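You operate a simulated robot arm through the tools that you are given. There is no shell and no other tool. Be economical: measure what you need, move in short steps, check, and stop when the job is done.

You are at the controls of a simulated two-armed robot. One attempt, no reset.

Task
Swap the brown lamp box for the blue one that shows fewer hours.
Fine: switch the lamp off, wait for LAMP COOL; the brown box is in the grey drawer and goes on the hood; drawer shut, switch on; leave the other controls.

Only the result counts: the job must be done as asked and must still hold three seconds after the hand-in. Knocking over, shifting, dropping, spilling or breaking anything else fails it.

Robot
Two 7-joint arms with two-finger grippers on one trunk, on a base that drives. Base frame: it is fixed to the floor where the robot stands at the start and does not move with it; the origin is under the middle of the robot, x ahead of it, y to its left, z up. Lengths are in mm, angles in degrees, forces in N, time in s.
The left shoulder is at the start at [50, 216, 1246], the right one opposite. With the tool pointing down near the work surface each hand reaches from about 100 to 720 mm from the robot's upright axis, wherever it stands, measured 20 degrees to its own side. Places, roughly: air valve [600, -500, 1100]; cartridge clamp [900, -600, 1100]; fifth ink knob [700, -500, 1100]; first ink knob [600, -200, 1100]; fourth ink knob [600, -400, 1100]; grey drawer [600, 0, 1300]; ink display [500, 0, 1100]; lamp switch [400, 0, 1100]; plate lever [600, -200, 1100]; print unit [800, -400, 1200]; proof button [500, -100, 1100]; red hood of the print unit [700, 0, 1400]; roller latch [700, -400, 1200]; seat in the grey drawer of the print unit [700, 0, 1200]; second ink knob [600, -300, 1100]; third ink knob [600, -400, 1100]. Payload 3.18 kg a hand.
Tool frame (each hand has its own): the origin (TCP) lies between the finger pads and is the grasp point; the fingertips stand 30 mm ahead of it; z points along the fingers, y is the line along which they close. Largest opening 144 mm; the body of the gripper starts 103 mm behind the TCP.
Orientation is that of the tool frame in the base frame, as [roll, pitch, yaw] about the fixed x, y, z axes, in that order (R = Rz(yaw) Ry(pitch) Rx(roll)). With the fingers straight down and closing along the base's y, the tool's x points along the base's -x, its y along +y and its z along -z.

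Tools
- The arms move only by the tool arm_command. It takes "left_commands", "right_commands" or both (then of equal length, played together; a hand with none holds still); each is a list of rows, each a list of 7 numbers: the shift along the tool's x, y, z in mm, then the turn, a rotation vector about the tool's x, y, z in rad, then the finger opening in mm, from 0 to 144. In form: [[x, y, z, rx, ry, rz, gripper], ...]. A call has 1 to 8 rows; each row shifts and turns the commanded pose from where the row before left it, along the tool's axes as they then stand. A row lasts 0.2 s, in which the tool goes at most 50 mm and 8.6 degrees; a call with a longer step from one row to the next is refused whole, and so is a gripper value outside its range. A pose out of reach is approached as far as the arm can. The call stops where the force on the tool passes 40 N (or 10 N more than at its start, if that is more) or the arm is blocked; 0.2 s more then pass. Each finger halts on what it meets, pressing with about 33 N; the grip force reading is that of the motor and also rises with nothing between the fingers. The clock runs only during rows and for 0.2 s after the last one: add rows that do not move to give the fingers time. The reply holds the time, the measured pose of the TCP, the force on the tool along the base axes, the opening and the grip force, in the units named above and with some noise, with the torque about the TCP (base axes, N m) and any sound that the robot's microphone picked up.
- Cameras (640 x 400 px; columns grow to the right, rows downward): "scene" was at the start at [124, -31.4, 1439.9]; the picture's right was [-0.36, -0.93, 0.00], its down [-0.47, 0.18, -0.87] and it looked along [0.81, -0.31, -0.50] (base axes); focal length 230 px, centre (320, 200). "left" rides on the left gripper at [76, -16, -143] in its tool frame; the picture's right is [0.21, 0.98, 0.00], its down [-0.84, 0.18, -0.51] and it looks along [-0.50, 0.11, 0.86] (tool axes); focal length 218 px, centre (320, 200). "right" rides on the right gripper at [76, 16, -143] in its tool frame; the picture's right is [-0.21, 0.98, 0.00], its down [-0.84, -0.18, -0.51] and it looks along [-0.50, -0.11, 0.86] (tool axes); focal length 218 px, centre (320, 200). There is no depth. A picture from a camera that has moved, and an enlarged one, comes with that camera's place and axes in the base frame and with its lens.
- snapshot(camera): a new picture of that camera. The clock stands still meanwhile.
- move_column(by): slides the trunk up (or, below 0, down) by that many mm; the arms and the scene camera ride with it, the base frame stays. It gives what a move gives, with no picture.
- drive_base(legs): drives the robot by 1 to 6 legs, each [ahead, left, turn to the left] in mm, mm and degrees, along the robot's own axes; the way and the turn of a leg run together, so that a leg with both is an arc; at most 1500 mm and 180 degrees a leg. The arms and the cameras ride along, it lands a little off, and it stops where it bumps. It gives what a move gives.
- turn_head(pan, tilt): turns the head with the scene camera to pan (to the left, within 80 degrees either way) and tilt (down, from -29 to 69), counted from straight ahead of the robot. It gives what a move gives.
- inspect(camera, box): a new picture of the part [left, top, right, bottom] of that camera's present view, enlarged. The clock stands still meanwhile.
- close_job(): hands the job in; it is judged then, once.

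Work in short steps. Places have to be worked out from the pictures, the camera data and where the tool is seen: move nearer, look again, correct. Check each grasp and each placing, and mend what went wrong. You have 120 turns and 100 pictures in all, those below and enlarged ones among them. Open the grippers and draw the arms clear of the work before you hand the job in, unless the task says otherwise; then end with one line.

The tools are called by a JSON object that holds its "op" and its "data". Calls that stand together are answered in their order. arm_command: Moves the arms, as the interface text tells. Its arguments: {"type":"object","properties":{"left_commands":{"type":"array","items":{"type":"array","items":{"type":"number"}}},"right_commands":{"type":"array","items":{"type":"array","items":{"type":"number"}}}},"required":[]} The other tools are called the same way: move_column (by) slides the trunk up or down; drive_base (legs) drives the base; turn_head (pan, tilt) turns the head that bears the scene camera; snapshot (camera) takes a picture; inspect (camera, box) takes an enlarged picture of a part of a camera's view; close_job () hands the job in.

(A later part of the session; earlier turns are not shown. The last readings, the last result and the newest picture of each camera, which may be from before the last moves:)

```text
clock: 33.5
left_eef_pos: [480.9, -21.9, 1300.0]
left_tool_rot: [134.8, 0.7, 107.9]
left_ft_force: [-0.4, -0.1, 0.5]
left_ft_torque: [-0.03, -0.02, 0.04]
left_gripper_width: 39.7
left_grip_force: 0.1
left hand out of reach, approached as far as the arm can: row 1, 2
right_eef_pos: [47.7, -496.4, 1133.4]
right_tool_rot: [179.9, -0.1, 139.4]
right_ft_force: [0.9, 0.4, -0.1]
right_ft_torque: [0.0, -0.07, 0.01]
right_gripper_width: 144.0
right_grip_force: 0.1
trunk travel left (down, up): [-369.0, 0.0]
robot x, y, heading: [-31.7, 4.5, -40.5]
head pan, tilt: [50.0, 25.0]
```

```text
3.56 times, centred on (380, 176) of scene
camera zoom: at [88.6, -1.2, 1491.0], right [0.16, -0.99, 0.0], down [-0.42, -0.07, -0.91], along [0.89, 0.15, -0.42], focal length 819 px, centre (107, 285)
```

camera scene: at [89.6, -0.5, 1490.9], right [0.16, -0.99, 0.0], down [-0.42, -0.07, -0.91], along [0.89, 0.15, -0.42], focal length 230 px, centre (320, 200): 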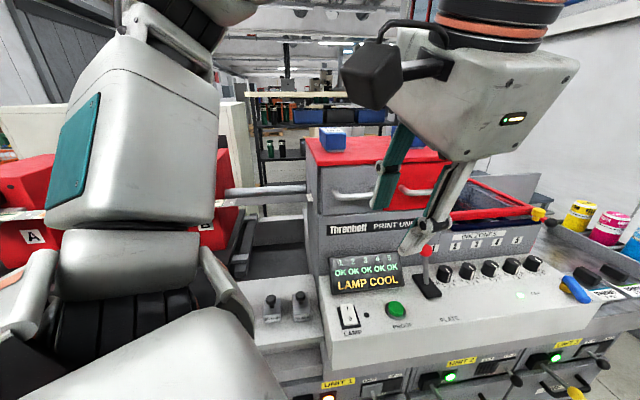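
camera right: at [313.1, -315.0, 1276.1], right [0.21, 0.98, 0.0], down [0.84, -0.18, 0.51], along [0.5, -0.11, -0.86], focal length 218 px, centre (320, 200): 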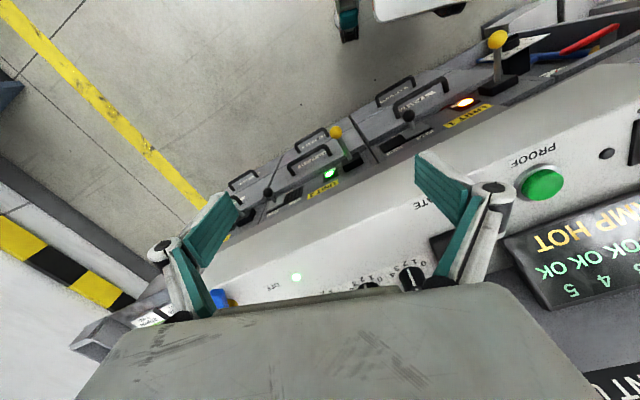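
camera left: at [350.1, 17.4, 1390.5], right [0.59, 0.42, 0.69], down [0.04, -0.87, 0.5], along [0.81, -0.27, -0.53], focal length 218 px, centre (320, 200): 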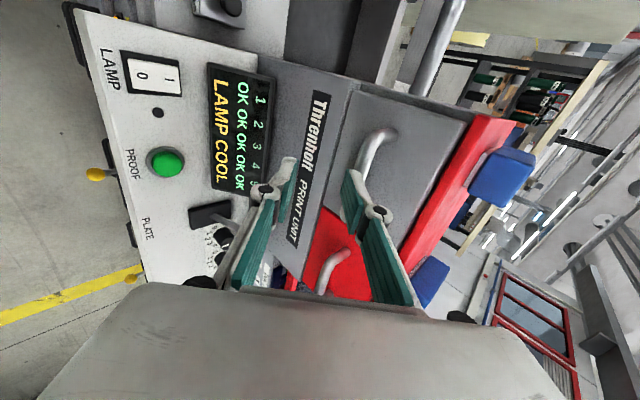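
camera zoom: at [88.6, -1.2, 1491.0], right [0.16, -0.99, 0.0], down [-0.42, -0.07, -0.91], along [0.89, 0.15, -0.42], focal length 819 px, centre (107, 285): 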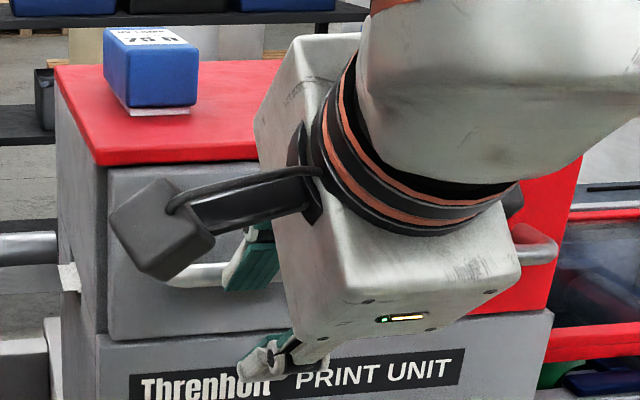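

The arm cannot raise more at this orientation, so I pitch the fingers closer to horizontal (which also lowers the wrist) and open to 60 so they straddle the bar.

{"op": "arm_command", "data": {"left_commands": [[0, 0, 0, -0.117, 0, 0, 60], [0, 0, 0, -0.117, 0, 0, 60], [0, 0, 0, -0.117, 0, 0, 60]]}}

{"op": "snapshot", "data": {"camera": "left"}}

```text
clock: 34.3
left_eef_pos: [481.9, -22.4, 1301.8]
left_tool_rot: [114.7, -0.1, 107.5]
left_ft_force: [-0.2, 0.2, -0.2]
left_ft_torque: [0.0, 0.01, 0.05]
left_gripper_width: 60.3
left_grip_force: 0.1
right_eef_pos: [48.2, -497.5, 1134.2]
right_tool_rot: [179.8, -0.1, 139.2]
right_ft_force: [0.8, -0.6, -0.3]
right_ft_torque: [0.03, -0.02, -0.02]
right_gripper_width: 144.1
right_grip_force: 0.0
trunk travel left (down, up): [-369.0, 0.0]
robot x, y, heading: [-33.7, 12.9, -40.5]
head pan, tilt: [50.0, 25.0]
```

```text
66 pictures are left
camera left: at [328.7, 9.7, 1347.6], right [0.33, 0.32, 0.89], down [-0.11, -0.92, 0.37], along [0.94, -0.22, -0.26], focal length 218 px, centre (320, 200)
```

left: 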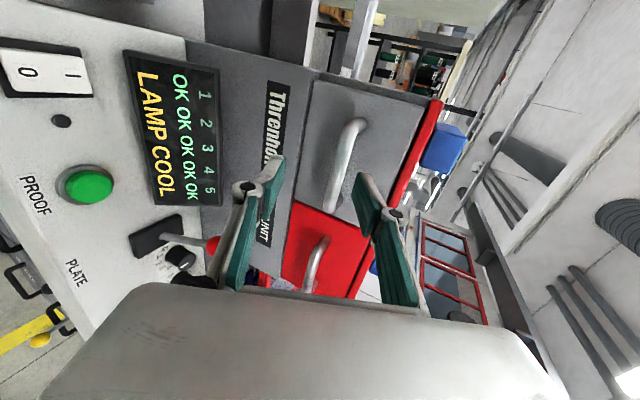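

The bar lies between the fingers' planes at z≈1297, centre ≈(545,-3). I advance 55 mm inward, then close.

{"op": "arm_command", "data": {"left_commands": [[0, 7.7, 16.6, 0, 0, 0, 60], [0, 7.7, 16.6, 0, 0, 0, 60], [0, 7.7, 16.6, 0, 0, 0, 60]]}}

{"op": "snapshot", "data": {"camera": "left"}}

```text
clock: 35.1
left_eef_pos: [533.4, -4.3, 1302.7]
left_tool_rot: [114.7, -0.1, 107.5]
left_ft_force: [-8.6, -1.8, 5.0]
left_ft_torque: [0.15, -0.41, 0.06]
left_gripper_width: 61.8
left_grip_force: 1.2
right_eef_pos: [46.5, -497.0, 1134.9]
right_tool_rot: [179.9, 0.0, 139.3]
right_ft_force: [-0.7, -0.1, 0.8]
right_ft_torque: [-0.03, 0.0, 0.01]
right_gripper_width: 144.3
right_grip_force: 0.0
trunk travel left (down, up): [-369.0, 0.0]
robot x, y, heading: [-30.5, 10.3, -40.3]
head pan, tilt: [50.0, 25.0]
```

```text
65 pictures are left
camera left: at [379.5, 27.3, 1348.8], right [0.33, 0.32, 0.89], down [-0.12, -0.92, 0.38], along [0.94, -0.23, -0.26], focal length 218 px, centre (320, 200)
```

left: 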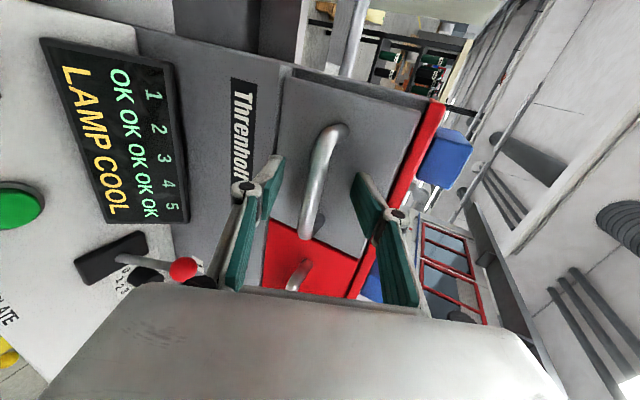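

A light touch on the face (-8.6 N); the bar is between the fingers. I back off 4 mm and close.

{"op": "arm_command", "data": {"left_commands": [[0, -1, -4, 0, 0, 0, 60], [0, 0, 0, 0, 0, 0, 30], [0, 0, 0, 0, 0, 0, 0], [0, 0, 0, 0, 0, 0, 0], [0, 0, 0, 0, 0, 0, 0]]}}

{"op": "snapshot", "data": {"camera": "left"}}

```text
clock: 36.3
left_eef_pos: [531.6, -5.5, 1298.2]
left_tool_rot: [115.3, -0.4, 107.6]
left_ft_force: [1.2, -2.9, -7.7]
left_ft_torque: [-0.8, -0.21, 0.15]
left_gripper_width: 12.7
left_grip_force: 43.1
right_eef_pos: [47.6, -495.6, 1134.0]
right_tool_rot: [-180.0, -0.2, 139.3]
right_ft_force: [0.3, 0.9, 0.1]
right_ft_torque: [0.04, 0.03, 0.04]
right_gripper_width: 144.1
right_grip_force: 0.0
trunk travel left (down, up): [-369.0, 0.0]
robot x, y, heading: [-30.2, 9.2, -40.6]
head pan, tilt: [50.0, 25.0]
stopped in row 5 (left hand): the force on the tool passed its limit at 41 N (the readings are from after the stop); the commanded pose is now the measured one
```

```text
64 pictures are left
camera left: at [378.1, 26.3, 1346.9], right [0.34, 0.32, 0.89], down [-0.11, -0.92, 0.37], along [0.94, -0.22, -0.28], focal length 218 px, centre (320, 200)
```

left: 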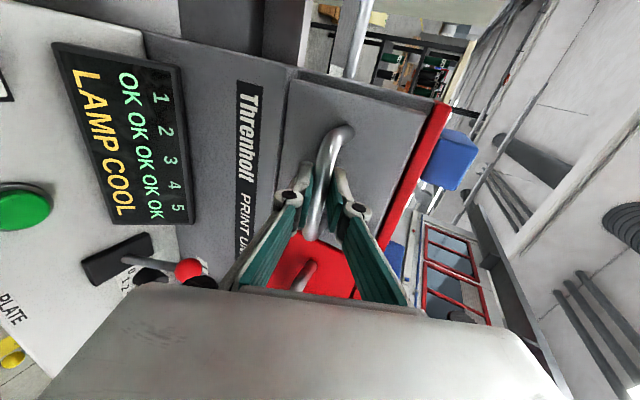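

The bar (12.7 mm) is gripped. I pull outward along -a gently with the arm.

{"op": "arm_command", "data": {"left_commands": [[0, -2.1, -4.5, 0, 0, 0, 0], [0, -4.2, -9, 0, 0, 0, 0], [0, -4.2, -9, 0, 0, 0, 0], [0, -6.3, -13.6, 0, 0, 0, 0], [0, -6.3, -13.6, 0, 0, 0, 0]]}}

{"op": "inspect", "data": {"camera": "scene", "box": [270, 100, 490, 240]}}

```text
clock: 37.5
left_eef_pos: [479.7, -22.9, 1300.1]
left_tool_rot: [115.4, -0.5, 107.5]
left_ft_force: [0.8, -6.9, -23.2]
left_ft_torque: [-0.91, -0.15, 0.06]
left_gripper_width: 12.7
left_grip_force: 43.3
right_eef_pos: [49.8, -496.6, 1132.9]
right_tool_rot: [-179.9, -0.2, 139.3]
right_ft_force: [0.1, 0.5, 1.1]
right_ft_torque: [-0.01, -0.01, 0.0]
right_gripper_width: 143.9
right_grip_force: 0.1
trunk travel left (down, up): [-369.0, 0.0]
robot x, y, heading: [-28.3, 10.3, -40.8]
head pan, tilt: [50.0, 25.0]
```

```text
2.86 times, centred on (380, 170) of scene
camera zoom: at [90.9, -1.9, 1490.6], right [0.16, -0.99, 0.0], down [-0.42, -0.07, -0.91], along [0.89, 0.15, -0.42], focal length 658 px, centre (149, 286)
```

zoom: 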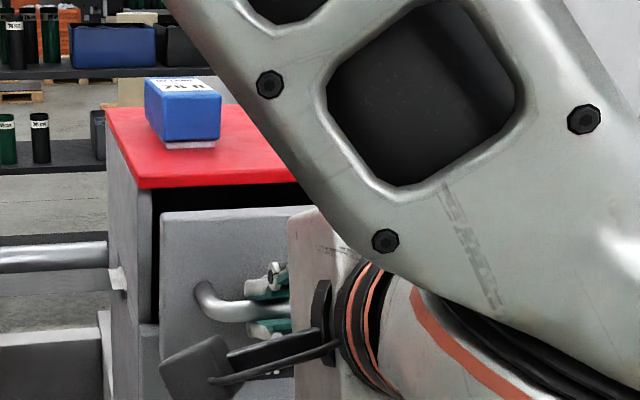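

The drawer is sliding out (54 mm). I continue, with a slight downward correction for the built-up vertical force.

{"op": "arm_command", "data": {"left_commands": [[0, -6, -10.3, 0, 0, 0, 0], [0, -5.7, -10.6, 0, 0, 0, 0], [0, -5.7, -10.6, 0, 0, 0, 0], [0, -5.7, -10.6, 0, 0, 0, 0], [0, -5.5, -10.7, 0, 0, 0, 0]]}}

{"op": "snapshot", "data": {"camera": "scene"}}

```text
clock: 38.8
left_eef_pos: [421.3, -40.3, 1299.7]
left_tool_rot: [114.8, 0.4, 107.6]
left_ft_force: [0.1, -2.2, 16.8]
left_ft_torque: [0.3, -0.06, 0.97]
left_gripper_width: 13.0
left_grip_force: 42.6
right_eef_pos: [48.4, -496.6, 1134.4]
right_tool_rot: [180.0, 0.0, 139.3]
right_ft_force: [-0.8, 0.4, 0.3]
right_ft_torque: [-0.01, -0.01, -0.01]
right_gripper_width: 143.9
right_grip_force: 0.1
trunk travel left (down, up): [-369.0, 0.0]
robot x, y, heading: [-34.0, 7.5, -40.3]
head pan, tilt: [50.0, 25.0]
stopped in row 5 (left hand): the force on the tool passed its limit at 42 N (the readings are from after the stop); the commanded pose is now the measured one
```

```text
62 pictures are left
camera scene: at [89.2, -0.5, 1490.8], right [0.16, -0.99, 0.0], down [-0.42, -0.07, -0.91], along [0.89, 0.15, -0.42], focal length 230 px, centre (320, 200)
```

scene: 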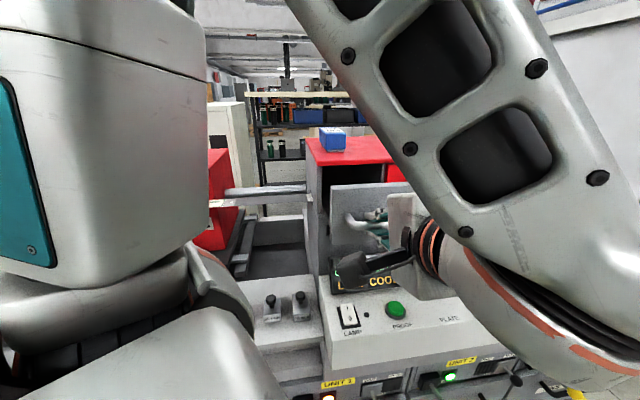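

Pulled about 115 mm; the stop may be the end of travel or vertical drift. I try a little more, purely along -a.

{"op": "arm_command", "data": {"left_commands": [[0, -1.6, -5.1, 0, 0, 0, 0], [0, -4.2, -9.06, 0, 0, 0, 0], [0, -4.2, -9.06, 0, 0, 0, 0]]}}

```text
clock: 39.6
left_eef_pos: [396.2, -47.7, 1298.5]
left_tool_rot: [115.0, 0.1, 107.5]
left_ft_force: [-0.6, -1.6, 13.3]
left_ft_torque: [-0.47, -0.39, -0.2]
left_gripper_width: 12.7
left_grip_force: 42.6
right_eef_pos: [47.2, -496.4, 1132.6]
right_tool_rot: [-180.0, 0.0, 139.4]
right_ft_force: [-0.4, -0.7, -0.1]
right_ft_torque: [-0.01, 0.0, 0.0]
right_gripper_width: 144.1
right_grip_force: 0.0
trunk travel left (down, up): [-369.0, 0.0]
robot x, y, heading: [-33.7, 8.8, -40.4]
head pan, tilt: [50.0, 25.0]
```

Still moving, total 142 mm. I continue.

{"op": "arm_command", "data": {"left_commands": [[0, -4.2, -11.2, 0, 0, 0, 0], [0, -4.8, -10.9, 0, 0, 0, 0], [0, -4.8, -10.9, 0, 0, 0, 0], [0, -4.8, -10.9, 0, 0, 0, 0]]}}

{"op": "snapshot", "data": {"camera": "scene"}}

{"op": "snapshot", "data": {"camera": "left"}}

```text
clock: 40.6
left_eef_pos: [349.8, -63.9, 1299.9]
left_tool_rot: [115.0, 0.0, 107.5]
left_ft_force: [0.0, -5.4, 9.7]
left_ft_torque: [-0.54, -0.31, -0.09]
left_gripper_width: 12.7
left_grip_force: 42.2
right_eef_pos: [47.4, -496.4, 1133.9]
right_tool_rot: [179.9, -0.1, 139.3]
right_ft_force: [0.3, -0.3, 0.1]
right_ft_torque: [0.01, -0.02, 0.01]
right_gripper_width: 143.9
right_grip_force: 0.1
trunk travel left (down, up): [-369.0, 0.0]
robot x, y, heading: [-32.7, 9.0, -40.7]
head pan, tilt: [50.0, 25.0]
```

```text
61 pictures are left
camera scene: at [88.7, -1.6, 1491.0], right [0.16, -0.99, 0.0], down [-0.42, -0.07, -0.91], along [0.89, 0.15, -0.42], focal length 230 px, centre (320, 200)
```

scene: 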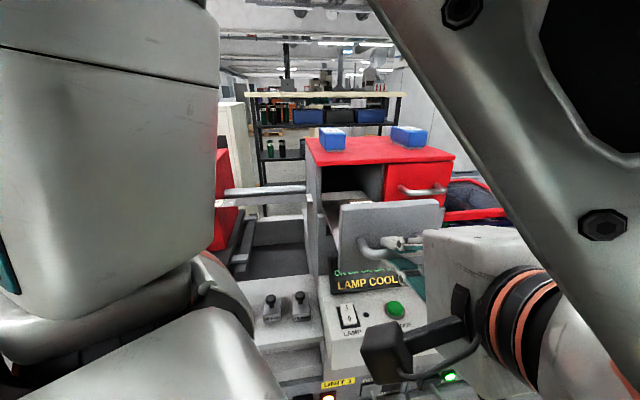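

```text
60 pictures are left
camera left: at [196.7, -31.6, 1345.4], right [0.33, 0.32, 0.89], down [-0.11, -0.92, 0.38], along [0.94, -0.22, -0.27], focal length 218 px, centre (320, 200)
```

left: 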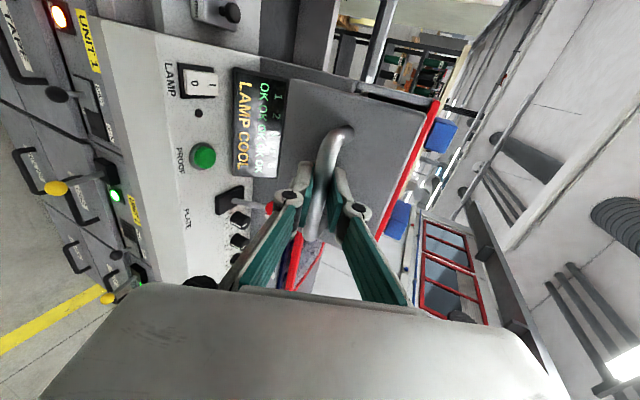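

Pulled about 190 mm. I zoom in to see what is visible inside the drawer.

{"op": "inspect", "data": {"camera": "scene", "box": [300, 150, 460, 250]}}

```text
4.00 times, centred on (380, 200) of scene
camera zoom: at [88.7, -1.6, 1491.0], right [0.16, -0.99, 0.0], down [-0.42, -0.07, -0.91], along [0.89, 0.15, -0.42], focal length 921 px, centre (80, 200)
```

zoom: 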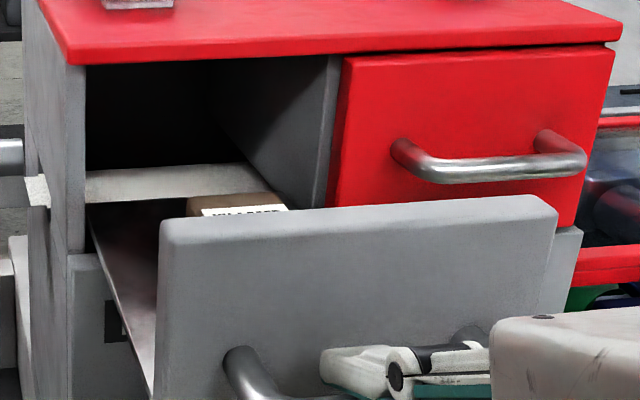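

The brown box is visible inside at the rear of the tray. I open the gripper fully off the bar and drive the base back along -a by 70 mm to withdraw the fingers.

{"op": "arm_command", "data": {"left_commands": [[0, 0, 0, 0, 0, 0, 40], [0, 0, 0, 0, 0, 0, 60], [0, 0, 0, 0, 0, 0, 60]]}}

{"op": "drive_base", "data": {"legs": [[-37, -59, 0]]}}

{"op": "snapshot", "data": {"camera": "left"}}

```text
clock: 41.4
left_eef_pos: [349.7, -62.5, 1298.9]
left_tool_rot: [115.0, 0.0, 107.5]
left_ft_force: [-0.8, -0.4, -0.3]
left_ft_torque: [-0.01, 0.02, 0.0]
left_gripper_width: 60.1
left_grip_force: 0.1
right_eef_pos: [48.8, -495.5, 1132.9]
right_tool_rot: [-179.9, -0.1, 139.3]
right_ft_force: [0.1, -0.1, -0.8]
right_ft_torque: [0.01, 0.0, -0.01]
right_gripper_width: 143.9
right_grip_force: 0.1
trunk travel left (down, up): [-369.0, 0.0]
robot x, y, heading: [-27.8, 9.1, -40.4]
head pan, tilt: [50.0, 25.0]
```

```text
clock: 42.6
left_eef_pos: [283.7, -83.7, 1299.2]
left_tool_rot: [115.0, 0.0, 107.7]
left_ft_force: [-0.2, -0.4, 0.4]
left_ft_torque: [-0.04, -0.01, -0.02]
left_gripper_width: 60.1
left_grip_force: 0.1
right_eef_pos: [-18.4, -517.4, 1134.8]
right_tool_rot: [180.0, -0.1, 139.4]
right_ft_force: [-0.3, -0.9, 0.0]
right_ft_torque: [-0.03, -0.01, -0.02]
right_gripper_width: 144.2
right_grip_force: 0.0
trunk travel left (down, up): [-369.0, 0.0]
robot x, y, heading: [-93.7, -10.0, -40.3]
head pan, tilt: [50.0, 25.0]
```

```text
58 pictures are left
camera left: at [130.7, -51.0, 1345.4], right [0.33, 0.32, 0.89], down [-0.11, -0.92, 0.38], along [0.94, -0.22, -0.27], focal length 218 px, centre (320, 200)
```

left: 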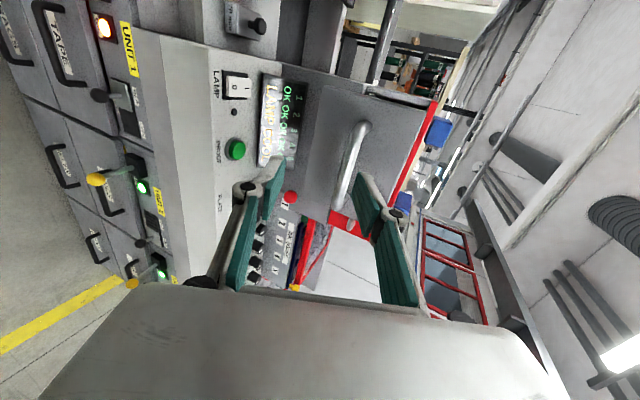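

Free of the handle. I now pitch the hand back toward vertical and yaw it toward 197° in place, in front of the drawer.

{"op": "arm_command", "data": {"left_commands": [[0, 0, 0, 0.14, 0, 0, 60], [0, 0, 0, 0.14, 0, 0, 60], [0, 0, 0, 0.14, 0, 0, 60], [0, 0, 0, 0.14, 0, 0, 60], [0, 0, 0, 0, 0.071, -0.109, 60], [0, 0, 0, 0, 0.071, -0.109, 60], [0, 0, 0, 0, 0.071, -0.109, 60], [0, 0, 0, 0, 0.071, -0.109, 60]]}}

```text
clock: 44.4
left_eef_pos: [284.1, -82.7, 1298.8]
left_tool_rot: [147.0, -0.2, 137.7]
left_ft_force: [0.7, 0.0, -0.3]
left_ft_torque: [0.02, 0.02, 0.01]
left_gripper_width: 60.2
left_grip_force: 0.0
right_eef_pos: [-17.3, -517.8, 1133.9]
right_tool_rot: [-179.9, -0.2, 139.4]
right_ft_force: [-0.2, -0.4, -0.3]
right_ft_torque: [0.06, 0.01, 0.01]
right_gripper_width: 144.0
right_grip_force: 0.0
trunk travel left (down, up): [-369.0, 0.0]
robot x, y, heading: [-99.3, -10.6, -40.8]
head pan, tilt: [50.0, 25.0]
```

Going well. I finish to vertical, keep yawing, and lift.

{"op": "arm_command", "data": {"left_commands": [[0, 0, 0, 0.144, 0, 0, 60], [0, 0, 0, 0.144, 0, 0, 60], [0, 0, 0, 0.144, 0, 0, 60], [0, 0, 0, 0.144, 0, 0, 60], [0, 0, 0, 0, 0, -0.149, 60], [0, 0, -20, 0, 0, -0.149, 60], [0, 0, -35, 0, 0, -0.149, 60], [0, 0, -35, 0, 0, -0.149, 60]]}}

{"op": "arm_command", "data": {"left_commands": [[0, 0, -35, 0, 0, -0.149, 100], [0, 0, -35, 0, 0, -0.149, 100], [0, 0, 0, 0, 0, -0.149, 100]]}}

{"op": "snapshot", "data": {"camera": "left"}}

{"op": "snapshot", "data": {"camera": "scene"}}

```text
clock: 46.2
left_eef_pos: [283.8, -83.1, 1389.8]
left_tool_rot: [-179.9, -0.2, 171.7]
left_ft_force: [0.4, -0.6, 0.5]
left_ft_torque: [-0.03, 0.02, -0.05]
left_gripper_width: 60.1
left_grip_force: 0.0
right_eef_pos: [-18.5, -517.1, 1134.2]
right_tool_rot: [-180.0, 0.0, 139.3]
right_ft_force: [-1.0, 0.0, 0.3]
right_ft_torque: [0.02, 0.03, 0.01]
right_gripper_width: 143.9
right_grip_force: 0.1
trunk travel left (down, up): [-369.0, 0.0]
robot x, y, heading: [-100.3, -14.0, -40.6]
head pan, tilt: [50.0, 25.0]
```

```text
clock: 47.0
left_eef_pos: [283.2, -81.5, 1458.2]
left_tool_rot: [179.9, -0.1, -162.6]
left_ft_force: [-0.1, -0.4, -0.4]
left_ft_torque: [-0.01, 0.03, 0.03]
left_gripper_width: 99.9
left_grip_force: 0.0
right_eef_pos: [-17.3, -515.8, 1133.8]
right_tool_rot: [-179.9, -0.1, 139.4]
right_ft_force: [-0.1, -0.3, -0.8]
right_ft_torque: [0.02, 0.02, 0.0]
right_gripper_width: 143.7
right_grip_force: 0.1
trunk travel left (down, up): [-369.0, 0.0]
robot x, y, heading: [-98.4, -11.0, -40.4]
head pan, tilt: [50.0, 25.0]
```

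```text
57 pictures are left
camera left: at [215.3, -120.4, 1602.7], right [-0.49, 0.87, 0.0], down [0.75, 0.42, 0.51], along [0.44, 0.25, -0.86], focal length 218 px, centre (320, 200)
```

left: 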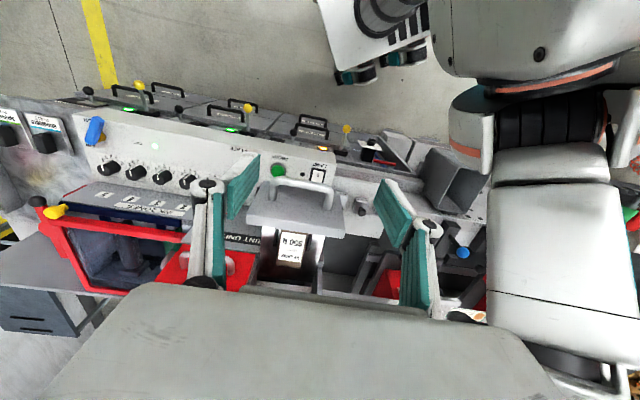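

```text
56 pictures are left
camera scene: at [23.4, -21.1, 1490.8], right [0.16, -0.99, 0.0], down [-0.42, -0.07, -0.91], along [0.89, 0.15, -0.42], focal length 230 px, centre (320, 200)
```

scene: 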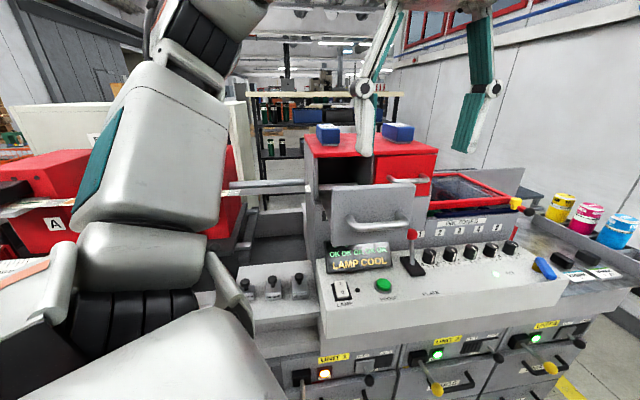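

The tool is vertical at yaw 197.4° and I see the brown box in the drawer. I move forward 120 mm over the drawer to view it closer.

{"op": "arm_command", "data": {"left_commands": [[-40, 0, 0, 0, 0, 0, 100], [-40, 0, 0, 0, 0, 0, 100], [-40, 0, 0, 0, 0, 0, 100]]}}

{"op": "snapshot", "data": {"camera": "left"}}

```text
clock: 47.8
left_eef_pos: [401.1, -49.6, 1457.6]
left_tool_rot: [179.9, 0.0, -162.8]
left_ft_force: [-0.1, 0.4, -0.2]
left_ft_torque: [-0.04, 0.04, -0.01]
left_gripper_width: 100.3
left_grip_force: 0.2
right_eef_pos: [-17.2, -515.9, 1133.2]
right_tool_rot: [-180.0, -0.1, 139.4]
right_ft_force: [0.5, 0.8, -0.5]
right_ft_torque: [0.0, 0.01, 0.01]
right_gripper_width: 144.2
right_grip_force: 0.0
trunk travel left (down, up): [-369.0, 0.0]
robot x, y, heading: [-99.3, -8.6, -40.8]
head pan, tilt: [50.0, 25.0]
```

```text
55 pictures are left
camera left: at [332.7, -87.0, 1601.9], right [-0.49, 0.87, 0.0], down [0.75, 0.42, 0.51], along [0.44, 0.25, -0.86], focal length 218 px, centre (320, 200)
```

left: 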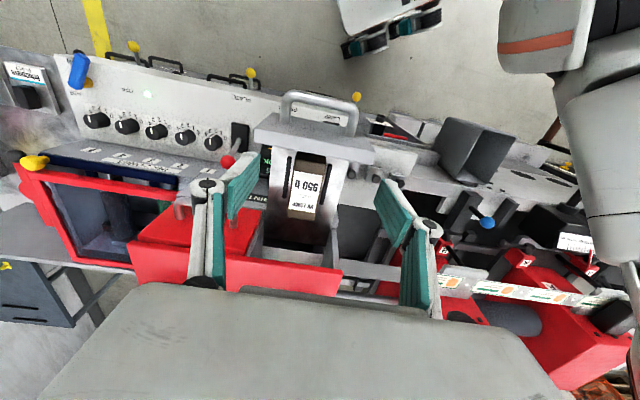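

The drawer contents are in clear view now; I zoom in.

{"op": "inspect", "data": {"camera": "left", "box": [230, 80, 400, 290]}}

{"op": "inspect", "data": {"camera": "scene", "box": [300, 110, 450, 204]}}

```text
1.90 times, centred on (315, 185) of left
camera zoom: at [332.7, -87.0, 1601.9], right [-0.49, 0.87, 0.0], down [0.75, 0.42, 0.51], along [0.44, 0.25, -0.86], focal length 416 px, centre (330, 229)
```

zoom: 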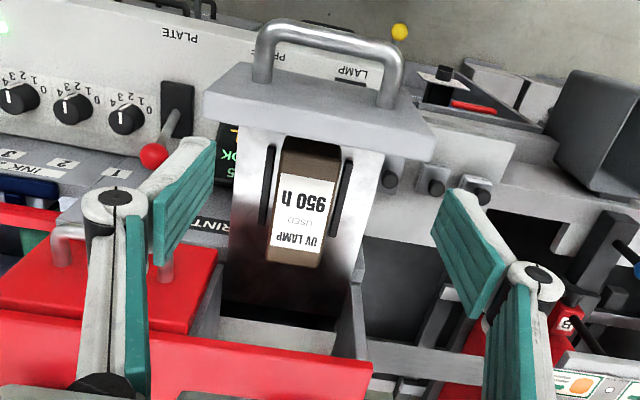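

```text
4.26 times, centred on (375, 157) of scene
camera zoom: at [23.7, -20.4, 1490.8], right [0.16, -0.99, 0.0], down [-0.42, -0.07, -0.91], along [0.89, 0.15, -0.42], focal length 980 px, centre (86, 383)
```

zoom: 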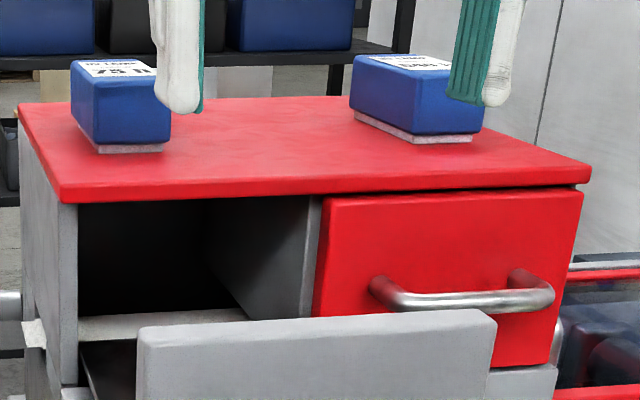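

The brown box reads 950 h and its label faces the same way as the blue ones. Estimated centre ≈(472,-28, top ≈1300). I move above it and lower to 1400 to measure more precisely.

{"op": "arm_command", "data": {"left_commands": [[-37, 0, 28, 0, 0, 0, 100], [-37, 0, 28, 0, 0, 0, 100]]}}

{"op": "snapshot", "data": {"camera": "left"}}

```text
clock: 48.4
left_eef_pos: [472.0, -27.3, 1400.8]
left_tool_rot: [179.8, -0.1, -162.9]
left_ft_force: [-0.1, 0.3, -0.7]
left_ft_torque: [-0.03, 0.02, -0.03]
left_gripper_width: 99.7
left_grip_force: 0.0
right_eef_pos: [-16.1, -516.5, 1134.3]
right_tool_rot: [180.0, -0.1, 139.4]
right_ft_force: [-0.2, -0.4, -0.1]
right_ft_torque: [-0.02, 0.05, 0.0]
right_gripper_width: 144.1
right_grip_force: 0.0
trunk travel left (down, up): [-369.0, 0.0]
robot x, y, heading: [-98.1, -10.0, -40.8]
head pan, tilt: [50.0, 25.0]
```

```text
52 pictures are left
camera left: at [403.9, -64.4, 1545.0], right [-0.49, 0.87, 0.0], down [0.75, 0.42, 0.51], along [0.44, 0.25, -0.86], focal length 218 px, centre (320, 200)
```

left: 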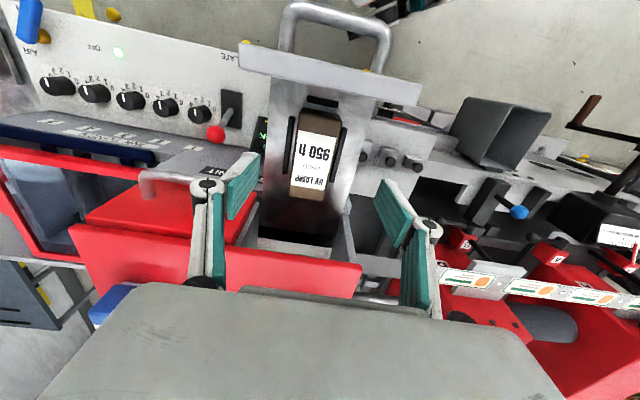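

I zoom on the box for a second triangulation fix.

{"op": "inspect", "data": {"camera": "left", "box": [240, 70, 400, 260]}}

```text
2.11 times, centred on (320, 165) of left
camera zoom: at [403.9, -64.4, 1545.0], right [-0.49, 0.87, 0.0], down [0.75, 0.42, 0.51], along [0.44, 0.25, -0.86], focal length 460 px, centre (320, 274)
```

zoom: 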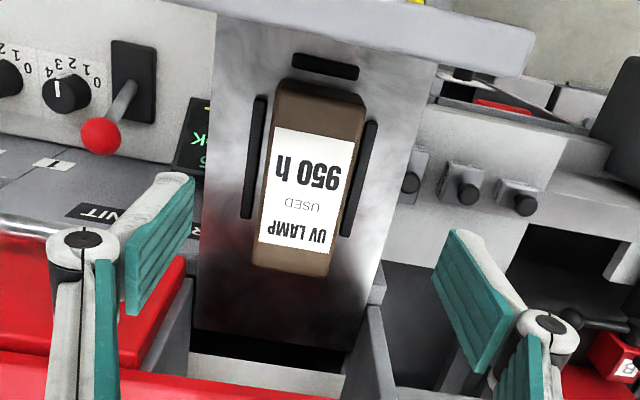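

Triangulation gives the brown box centre ≈(489,-26), top ≈1292, with low guide rails either side. I go over its centre and descend part way, then check.

{"op": "arm_command", "data": {"left_commands": [[-16.6, -3.5, 0, 0, 0, 0, 100], [0, 0, 40, 0, 0, 0, 100], [0, 0, 35, 0, 0, 0, 100]]}}

{"op": "inspect", "data": {"camera": "left", "box": [220, 60, 420, 260]}}

{"op": "inspect", "data": {"camera": "scene", "box": [280, 80, 460, 230]}}

```text
clock: 49.2
left_eef_pos: [489.7, -24.9, 1327.3]
left_tool_rot: [-180.0, -0.2, -162.8]
left_ft_force: [-0.3, -0.5, 0.4]
left_ft_torque: [-0.02, 0.02, 0.0]
left_gripper_width: 99.8
left_grip_force: 0.0
right_eef_pos: [-18.1, -515.3, 1132.6]
right_tool_rot: [180.0, -0.1, 139.4]
right_ft_force: [1.0, -0.1, 0.0]
right_ft_torque: [0.02, -0.02, 0.01]
right_gripper_width: 144.0
right_grip_force: 0.1
trunk travel left (down, up): [-369.0, 0.0]
robot x, y, heading: [-93.0, -11.9, -40.8]
head pan, tilt: [50.0, 25.0]
```

```text
2.00 times, centred on (320, 160) of left
camera zoom: at [420.2, -61.7, 1470.8], right [-0.49, 0.87, 0.0], down [0.75, 0.42, 0.51], along [0.44, 0.25, -0.86], focal length 436 px, centre (320, 280)
```

zoom: 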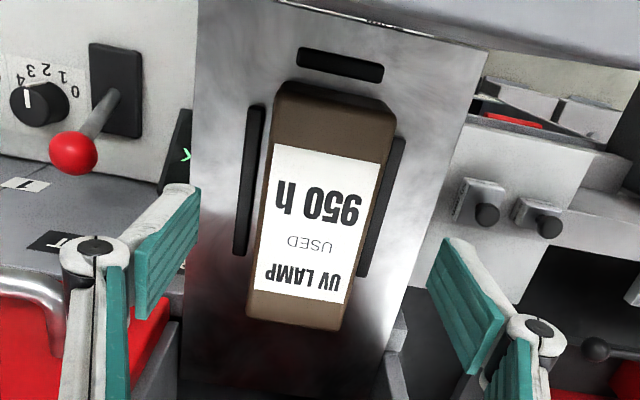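

```text
2.67 times, centred on (370, 155) of scene
camera zoom: at [23.5, -20.8, 1490.8], right [0.16, -0.99, 0.0], down [-0.42, -0.07, -0.91], along [0.89, 0.15, -0.42], focal length 614 px, centre (187, 320)
```

zoom: 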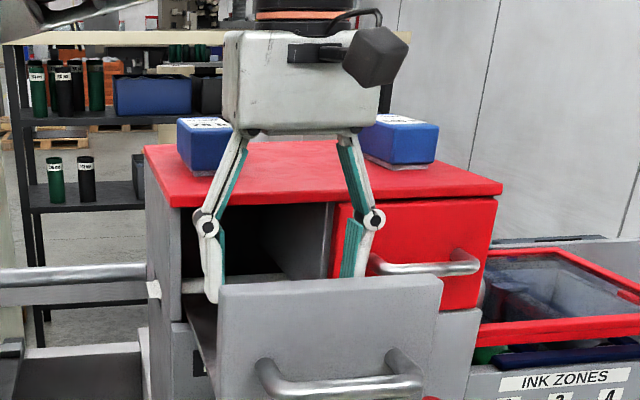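

The box is well centred between the fingers. I descend to TCP 1285 (tips ≈1255, above the rails) and close.

{"op": "arm_command", "data": {"left_commands": [[2, -2, 20, 0, 0, 0, 100], [0, 0, 15, 0, 0, 0, 100], [0, 0, 7, 0, 0, 0, 100], [0, 0, 0, 0, 0, 0, 100]]}}

{"op": "inspect", "data": {"camera": "left", "box": [220, 60, 420, 260]}}

```text
clock: 50.2
left_eef_pos: [486.7, -26.7, 1284.9]
left_tool_rot: [-180.0, -0.1, -162.8]
left_ft_force: [0.5, -0.3, 0.1]
left_ft_torque: [0.0, 0.0, 0.03]
left_gripper_width: 99.8
left_grip_force: 0.0
right_eef_pos: [-17.7, -515.6, 1133.1]
right_tool_rot: [179.9, -0.1, 139.5]
right_ft_force: [0.4, -0.8, -0.5]
right_ft_torque: [0.01, 0.01, -0.01]
right_gripper_width: 144.2
right_grip_force: 0.0
trunk travel left (down, up): [-369.0, 0.0]
robot x, y, heading: [-101.8, -6.6, -40.6]
head pan, tilt: [50.0, 25.0]
```

```text
2.00 times, centred on (320, 160) of left
camera zoom: at [417.0, -64.0, 1429.1], right [-0.49, 0.87, 0.0], down [0.75, 0.42, 0.51], along [0.44, 0.25, -0.86], focal length 436 px, centre (320, 280)
```

zoom: 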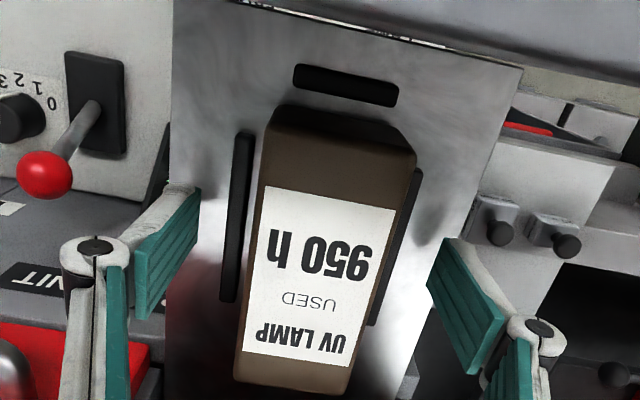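

Aligned. I close the fingers on the box.

{"op": "arm_command", "data": {"left_commands": [[0, 0, 0, 0, 0, 0, 75], [0, 0, 0, 0, 0, 0, 60], [0, 0, 0, 0, 0, 0, 40], [0, 0, 0, 0, 0, 0, 40], [0, 0, 0, 0, 0, 0, 40]]}}

{"op": "inspect", "data": {"camera": "left", "box": [220, 60, 420, 260]}}

```text
clock: 51.4
left_eef_pos: [484.7, -25.3, 1286.1]
left_tool_rot: [179.9, -0.1, -162.8]
left_ft_force: [0.9, -0.1, 0.8]
left_ft_torque: [-0.03, -0.13, 0.02]
left_gripper_width: 49.3
left_grip_force: 32.6
right_eef_pos: [-18.5, -516.1, 1135.0]
right_tool_rot: [180.0, 0.0, 139.4]
right_ft_force: [0.6, -0.1, 0.0]
right_ft_torque: [-0.03, 0.01, 0.03]
right_gripper_width: 143.7
right_grip_force: 0.0
trunk travel left (down, up): [-369.0, 0.0]
robot x, y, heading: [-94.5, -10.1, -40.6]
head pan, tilt: [50.0, 25.0]
```

```text
2.00 times, centred on (320, 160) of left
camera zoom: at [417.1, -63.9, 1429.3], right [-0.49, 0.87, 0.0], down [0.75, 0.42, 0.51], along [0.44, 0.25, -0.86], focal length 436 px, centre (320, 280)
```

zoom: 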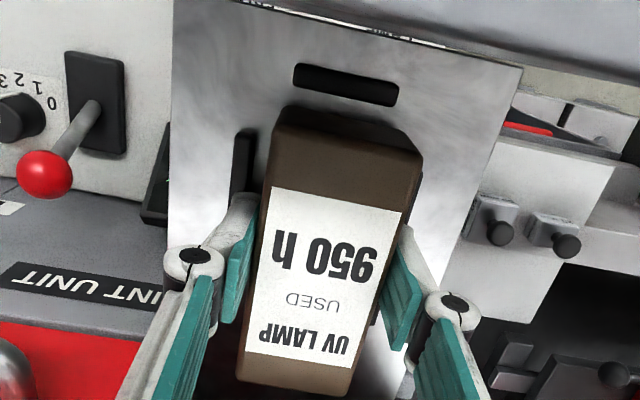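

The box is gripped at 49.3 mm. I lift gently and check.

{"op": "arm_command", "data": {"left_commands": [[0, 0, -8, 0, 0, 0, 40], [0, 0, -15, 0, 0, 0, 40], [0, 0, -30, 0, 0, 0, 40], [0, 0, -40, 0, 0, 0, 40], [0, 0, -40, 0, 0, 0, 40], [0, 0, -30, 0, 0, 0, 40]]}}

{"op": "snapshot", "data": {"camera": "left"}}

{"op": "snapshot", "data": {"camera": "scene"}}

```text
clock: 52.8
left_eef_pos: [485.3, -27.9, 1447.9]
left_tool_rot: [180.0, 0.1, -162.9]
left_ft_force: [-0.5, -0.7, -0.8]
left_ft_torque: [0.03, -0.01, 0.01]
left_gripper_width: 40.0
left_grip_force: 0.1
right_eef_pos: [-18.7, -517.3, 1134.1]
right_tool_rot: [179.9, 0.1, 139.4]
right_ft_force: [0.4, 1.7, 0.3]
right_ft_torque: [0.01, -0.04, 0.04]
right_gripper_width: 144.1
right_grip_force: 0.0
trunk travel left (down, up): [-369.0, 0.0]
robot x, y, heading: [-99.3, -10.1, -40.6]
head pan, tilt: [50.0, 25.0]
```

```text
46 pictures are left
camera left: at [416.3, -65.4, 1592.9], right [-0.49, 0.87, 0.0], down [0.75, 0.42, 0.51], along [0.44, 0.25, -0.86], focal length 218 px, centre (320, 200)
```

left: 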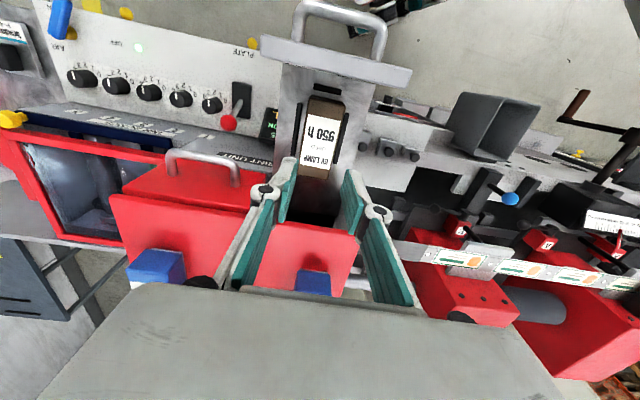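

```text
45 pictures are left
camera scene: at [21.8, -21.6, 1491.0], right [0.16, -0.99, 0.0], down [-0.42, -0.07, -0.91], along [0.89, 0.15, -0.42], focal length 230 px, centre (320, 200)
```

scene: 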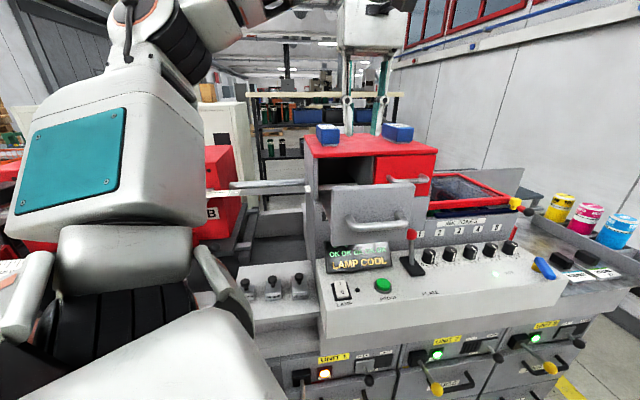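

The fingers slipped up off the box; it stayed seated. I go back down, a bit lower (TCP 1277), grip with full closing command, and lift slower.

{"op": "arm_command", "data": {"left_commands": [[-3, 0, 45, 0, 0, 0, 90], [0, 0, 45, 0, 0, 0, 90], [0, 0, 40, 0, 0, 0, 90], [0, 0, 20, 0, 0, 0, 90], [0, 0, 12, 0, 0, 0, 90], [0, 0, 9, 0, 0, 0, 90]]}}

{"op": "arm_command", "data": {"left_commands": [[0, 0, 0, 0, 0, 0, 50], [0, 0, 0, 0, 0, 0, 20], [0, 0, 0, 0, 0, 0, 0], [0, 0, 0, 0, 0, 0, 0], [0, 0, 0, 0, 0, 0, 0]]}}

{"op": "inspect", "data": {"camera": "left", "box": [220, 60, 420, 260]}}

```text
clock: 54.2
left_eef_pos: [488.4, -26.4, 1278.2]
left_tool_rot: [-179.9, -0.1, -162.6]
left_ft_force: [-0.2, 0.3, -0.2]
left_ft_torque: [-0.01, 0.03, -0.02]
left_gripper_width: 89.8
left_grip_force: 0.1
right_eef_pos: [-16.9, -516.6, 1134.0]
right_tool_rot: [180.0, -0.1, 139.4]
right_ft_force: [-0.6, 0.5, 0.3]
right_ft_torque: [-0.01, -0.01, 0.03]
right_gripper_width: 143.9
right_grip_force: 0.1
trunk travel left (down, up): [-369.0, 0.0]
robot x, y, heading: [-96.3, -12.2, -40.7]
head pan, tilt: [50.0, 25.0]
```

```text
clock: 55.4
left_eef_pos: [488.0, -28.2, 1276.8]
left_tool_rot: [-180.0, 0.0, -162.7]
left_ft_force: [3.2, -7.5, 3.7]
left_ft_torque: [-0.68, -0.61, 1.31]
left_gripper_width: 77.7
left_grip_force: 44.9
right_eef_pos: [-18.4, -518.0, 1133.1]
right_tool_rot: [-180.0, 0.0, 139.4]
right_ft_force: [0.3, 0.2, 0.4]
right_ft_torque: [-0.01, 0.0, 0.01]
right_gripper_width: 144.1
right_grip_force: 0.0
trunk travel left (down, up): [-369.0, 0.0]
robot x, y, heading: [-99.9, -10.4, -40.6]
head pan, tilt: [50.0, 25.0]
```

```text
2.00 times, centred on (320, 160) of left
camera zoom: at [419.5, -65.1, 1422.0], right [-0.49, 0.87, 0.0], down [0.75, 0.42, 0.51], along [0.44, 0.25, -0.86], focal length 436 px, centre (320, 280)
```

zoom: 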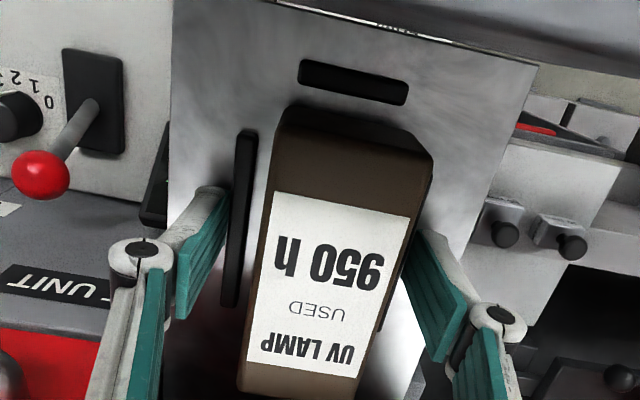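

Too low: the fingers met the outer sides of the rails (77.7 mm). I open, rise 5 mm, and close again with full command.

{"op": "arm_command", "data": {"left_commands": [[0, 0, 0, 0, 0, 0, 95], [0, 0, -2.5, 0, 0, 0, 95], [0, 0, -2.5, 0, 0, 0, 95], [0, 0, 0, 0, 0, 0, 60], [0, 0, 0, 0, 0, 0, 20], [0, 0, 0, 0, 0, 0, 0], [0, 0, 0, 0, 0, 0, 0], [0, 0, 0, 0, 0, 0, 0]]}}

{"op": "inspect", "data": {"camera": "left", "box": [220, 60, 420, 260]}}

```text
clock: 57.2
left_eef_pos: [486.8, -25.1, 1281.8]
left_tool_rot: [180.0, 0.0, -162.8]
left_ft_force: [1.9, -0.7, 5.6]
left_ft_torque: [-0.03, 0.02, 0.1]
left_gripper_width: 49.2
left_grip_force: 33.0
right_eef_pos: [-17.9, -516.1, 1132.7]
right_tool_rot: [179.9, -0.1, 139.4]
right_ft_force: [0.5, -0.1, -0.3]
right_ft_torque: [-0.01, 0.03, 0.0]
right_gripper_width: 144.0
right_grip_force: 0.1
trunk travel left (down, up): [-369.0, 0.0]
robot x, y, heading: [-95.6, -11.1, -40.7]
head pan, tilt: [50.0, 25.0]
```

```text
2.00 times, centred on (320, 160) of left
camera zoom: at [419.1, -63.6, 1426.8], right [-0.49, 0.87, 0.0], down [0.75, 0.42, 0.51], along [0.44, 0.25, -0.86], focal length 436 px, centre (320, 280)
```

zoom: 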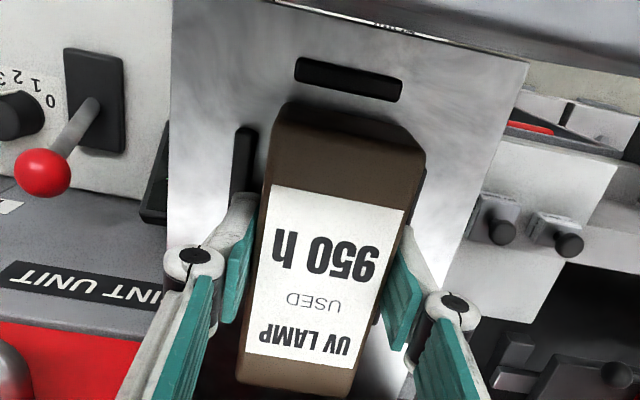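

Gripped at 49.2 mm. I lift very slowly and read the forces.

{"op": "arm_command", "data": {"left_commands": [[0, 0, -2, 0, 0, 0, 0], [0, 0, -3, 0, 0, 0, 0], [0, 0, -3, 0, 0, 0, 0]]}}

{"op": "inspect", "data": {"camera": "left", "box": [220, 60, 420, 260]}}

```text
clock: 58.0
left_eef_pos: [488.7, -26.4, 1291.0]
left_tool_rot: [180.0, -0.1, -162.8]
left_ft_force: [-0.1, 0.3, -3.1]
left_ft_torque: [-0.04, 0.04, 0.0]
left_gripper_width: 49.5
left_grip_force: 32.2
right_eef_pos: [-17.2, -516.3, 1133.7]
right_tool_rot: [180.0, -0.2, 139.5]
right_ft_force: [0.4, 0.6, 0.2]
right_ft_torque: [0.01, -0.01, 0.0]
right_gripper_width: 143.7
right_grip_force: 0.0
trunk travel left (down, up): [-369.0, 0.0]
robot x, y, heading: [-103.2, -14.9, -40.7]
head pan, tilt: [50.0, 25.0]
```

```text
2.00 times, centred on (320, 160) of left
camera zoom: at [419.8, -63.4, 1434.5], right [-0.49, 0.87, 0.0], down [0.75, 0.42, 0.51], along [0.44, 0.25, -0.86], focal length 436 px, centre (320, 280)
```

zoom: 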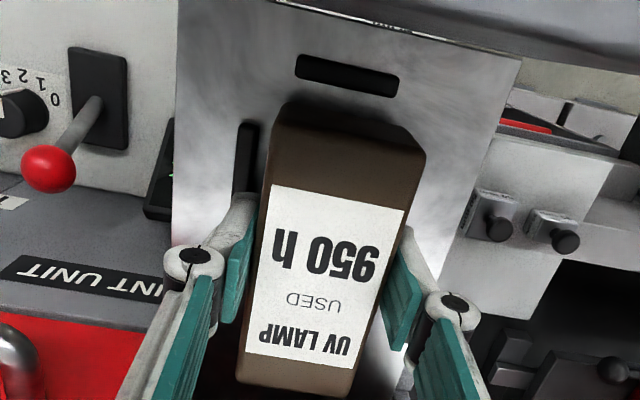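

The box rises with the hand (≈3 N weight). I keep lifting to clear the drawer and hood.

{"op": "arm_command", "data": {"left_commands": [[0, 0, -8, 0, 0, 0, 0], [0, 0, -15, 0, 0, 0, 0], [0, 0, -20, 0, 0, 0, 0], [0, 0, -25, 0, 0, 0, 0], [0, 0, -25, 0, 0, 0, 0], [0, 0, -25, 0, 0, 0, 0], [0, 0, -25, 0, 0, 0, 0]]}}

{"op": "snapshot", "data": {"camera": "left"}}

```text
clock: 59.6
left_eef_pos: [486.2, -25.6, 1433.4]
left_tool_rot: [179.9, 0.0, -162.8]
left_ft_force: [-0.7, -0.8, -3.2]
left_ft_torque: [0.01, -0.01, 0.0]
left_gripper_width: 49.6
left_grip_force: 32.8
right_eef_pos: [-18.4, -515.4, 1134.2]
right_tool_rot: [180.0, 0.0, 139.4]
right_ft_force: [0.2, -0.2, 0.4]
right_ft_torque: [0.0, -0.02, -0.01]
right_gripper_width: 143.9
right_grip_force: 0.0
trunk travel left (down, up): [-369.0, 0.0]
robot x, y, heading: [-97.7, -6.4, -40.7]
head pan, tilt: [50.0, 25.0]
```

```text
41 pictures are left
camera left: at [418.5, -63.9, 1577.2], right [-0.49, 0.87, 0.0], down [0.75, 0.42, 0.51], along [0.44, 0.25, -0.86], focal length 218 px, centre (320, 200)
```

left: 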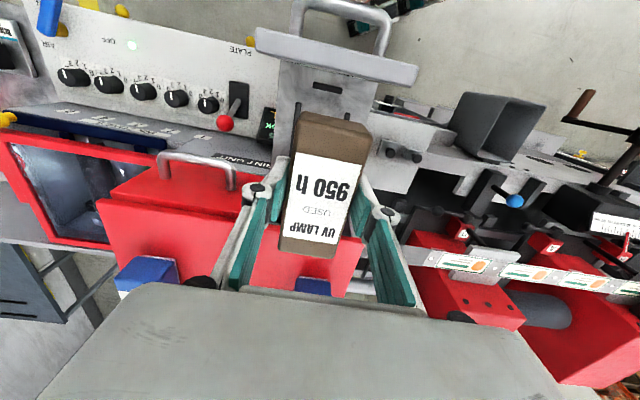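

Box held clear. I drive the base back in by 70 mm along +a for reach.

{"op": "drive_base", "data": {"legs": [[37, 59, 0]]}}

{"op": "snapshot", "data": {"camera": "scene"}}

{"op": "snapshot", "data": {"camera": "left"}}

```text
clock: 60.8
left_eef_pos: [554.6, -5.7, 1433.1]
left_tool_rot: [-180.0, -0.1, -162.6]
left_ft_force: [0.5, 0.0, -2.0]
left_ft_torque: [0.02, 0.03, 0.04]
left_gripper_width: 49.3
left_grip_force: 33.4
right_eef_pos: [47.1, -496.3, 1133.8]
right_tool_rot: [180.0, -0.1, 139.4]
right_ft_force: [-0.7, -0.2, 0.1]
right_ft_torque: [-0.01, 0.0, 0.0]
right_gripper_width: 143.7
right_grip_force: 0.1
trunk travel left (down, up): [-369.0, 0.0]
robot x, y, heading: [-30.7, 9.4, -40.5]
head pan, tilt: [50.0, 25.0]
```

```text
40 pictures are left
camera scene: at [88.8, -0.6, 1490.9], right [0.16, -0.99, 0.0], down [-0.42, -0.07, -0.91], along [0.89, 0.15, -0.42], focal length 230 px, centre (320, 200)
```

scene: 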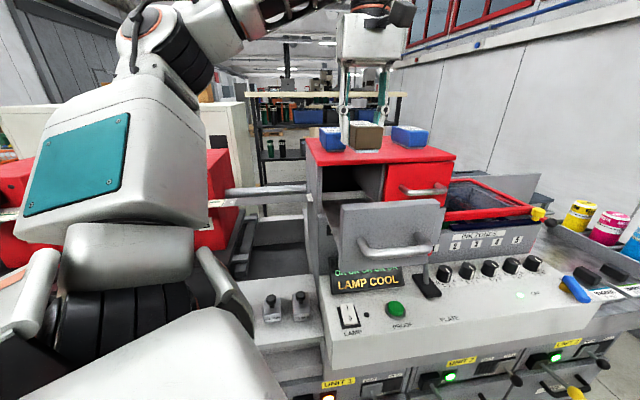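

```text
39 pictures are left
camera left: at [485.4, -43.0, 1576.4], right [-0.49, 0.87, 0.0], down [0.75, 0.42, 0.51], along [0.44, 0.25, -0.86], focal length 218 px, centre (320, 200)
```

left: 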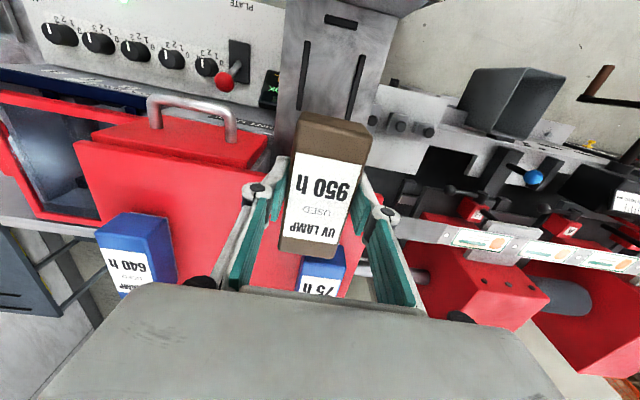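

I have a good view from above. I zoom on the hood area to fix the blue boxes' positions.

{"op": "inspect", "data": {"camera": "left", "box": [70, 130, 390, 310]}}

{"op": "inspect", "data": {"camera": "scene", "box": [290, 100, 470, 212]}}

```text
2.00 times, centred on (230, 220) of left
camera zoom: at [485.4, -43.0, 1576.4], right [-0.49, 0.87, 0.0], down [0.75, 0.42, 0.51], along [0.44, 0.25, -0.86], focal length 436 px, centre (500, 160)
```

zoom: 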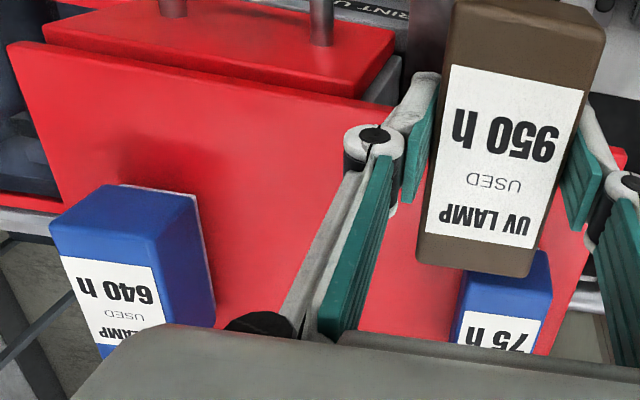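

```text
3.56 times, centred on (380, 156) of scene
camera zoom: at [88.8, -0.6, 1490.9], right [0.16, -0.99, 0.0], down [-0.42, -0.07, -0.91], along [0.89, 0.15, -0.42], focal length 819 px, centre (107, 356)
```

zoom: 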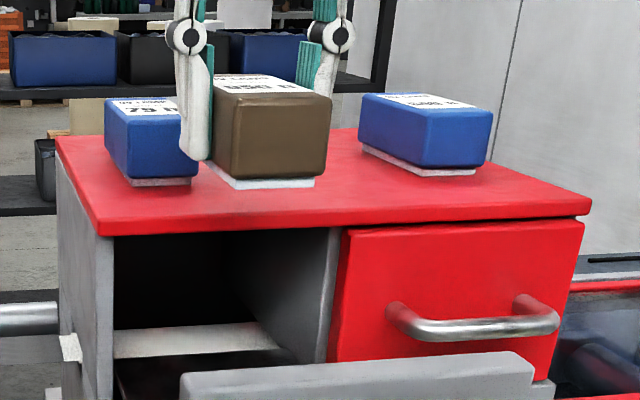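

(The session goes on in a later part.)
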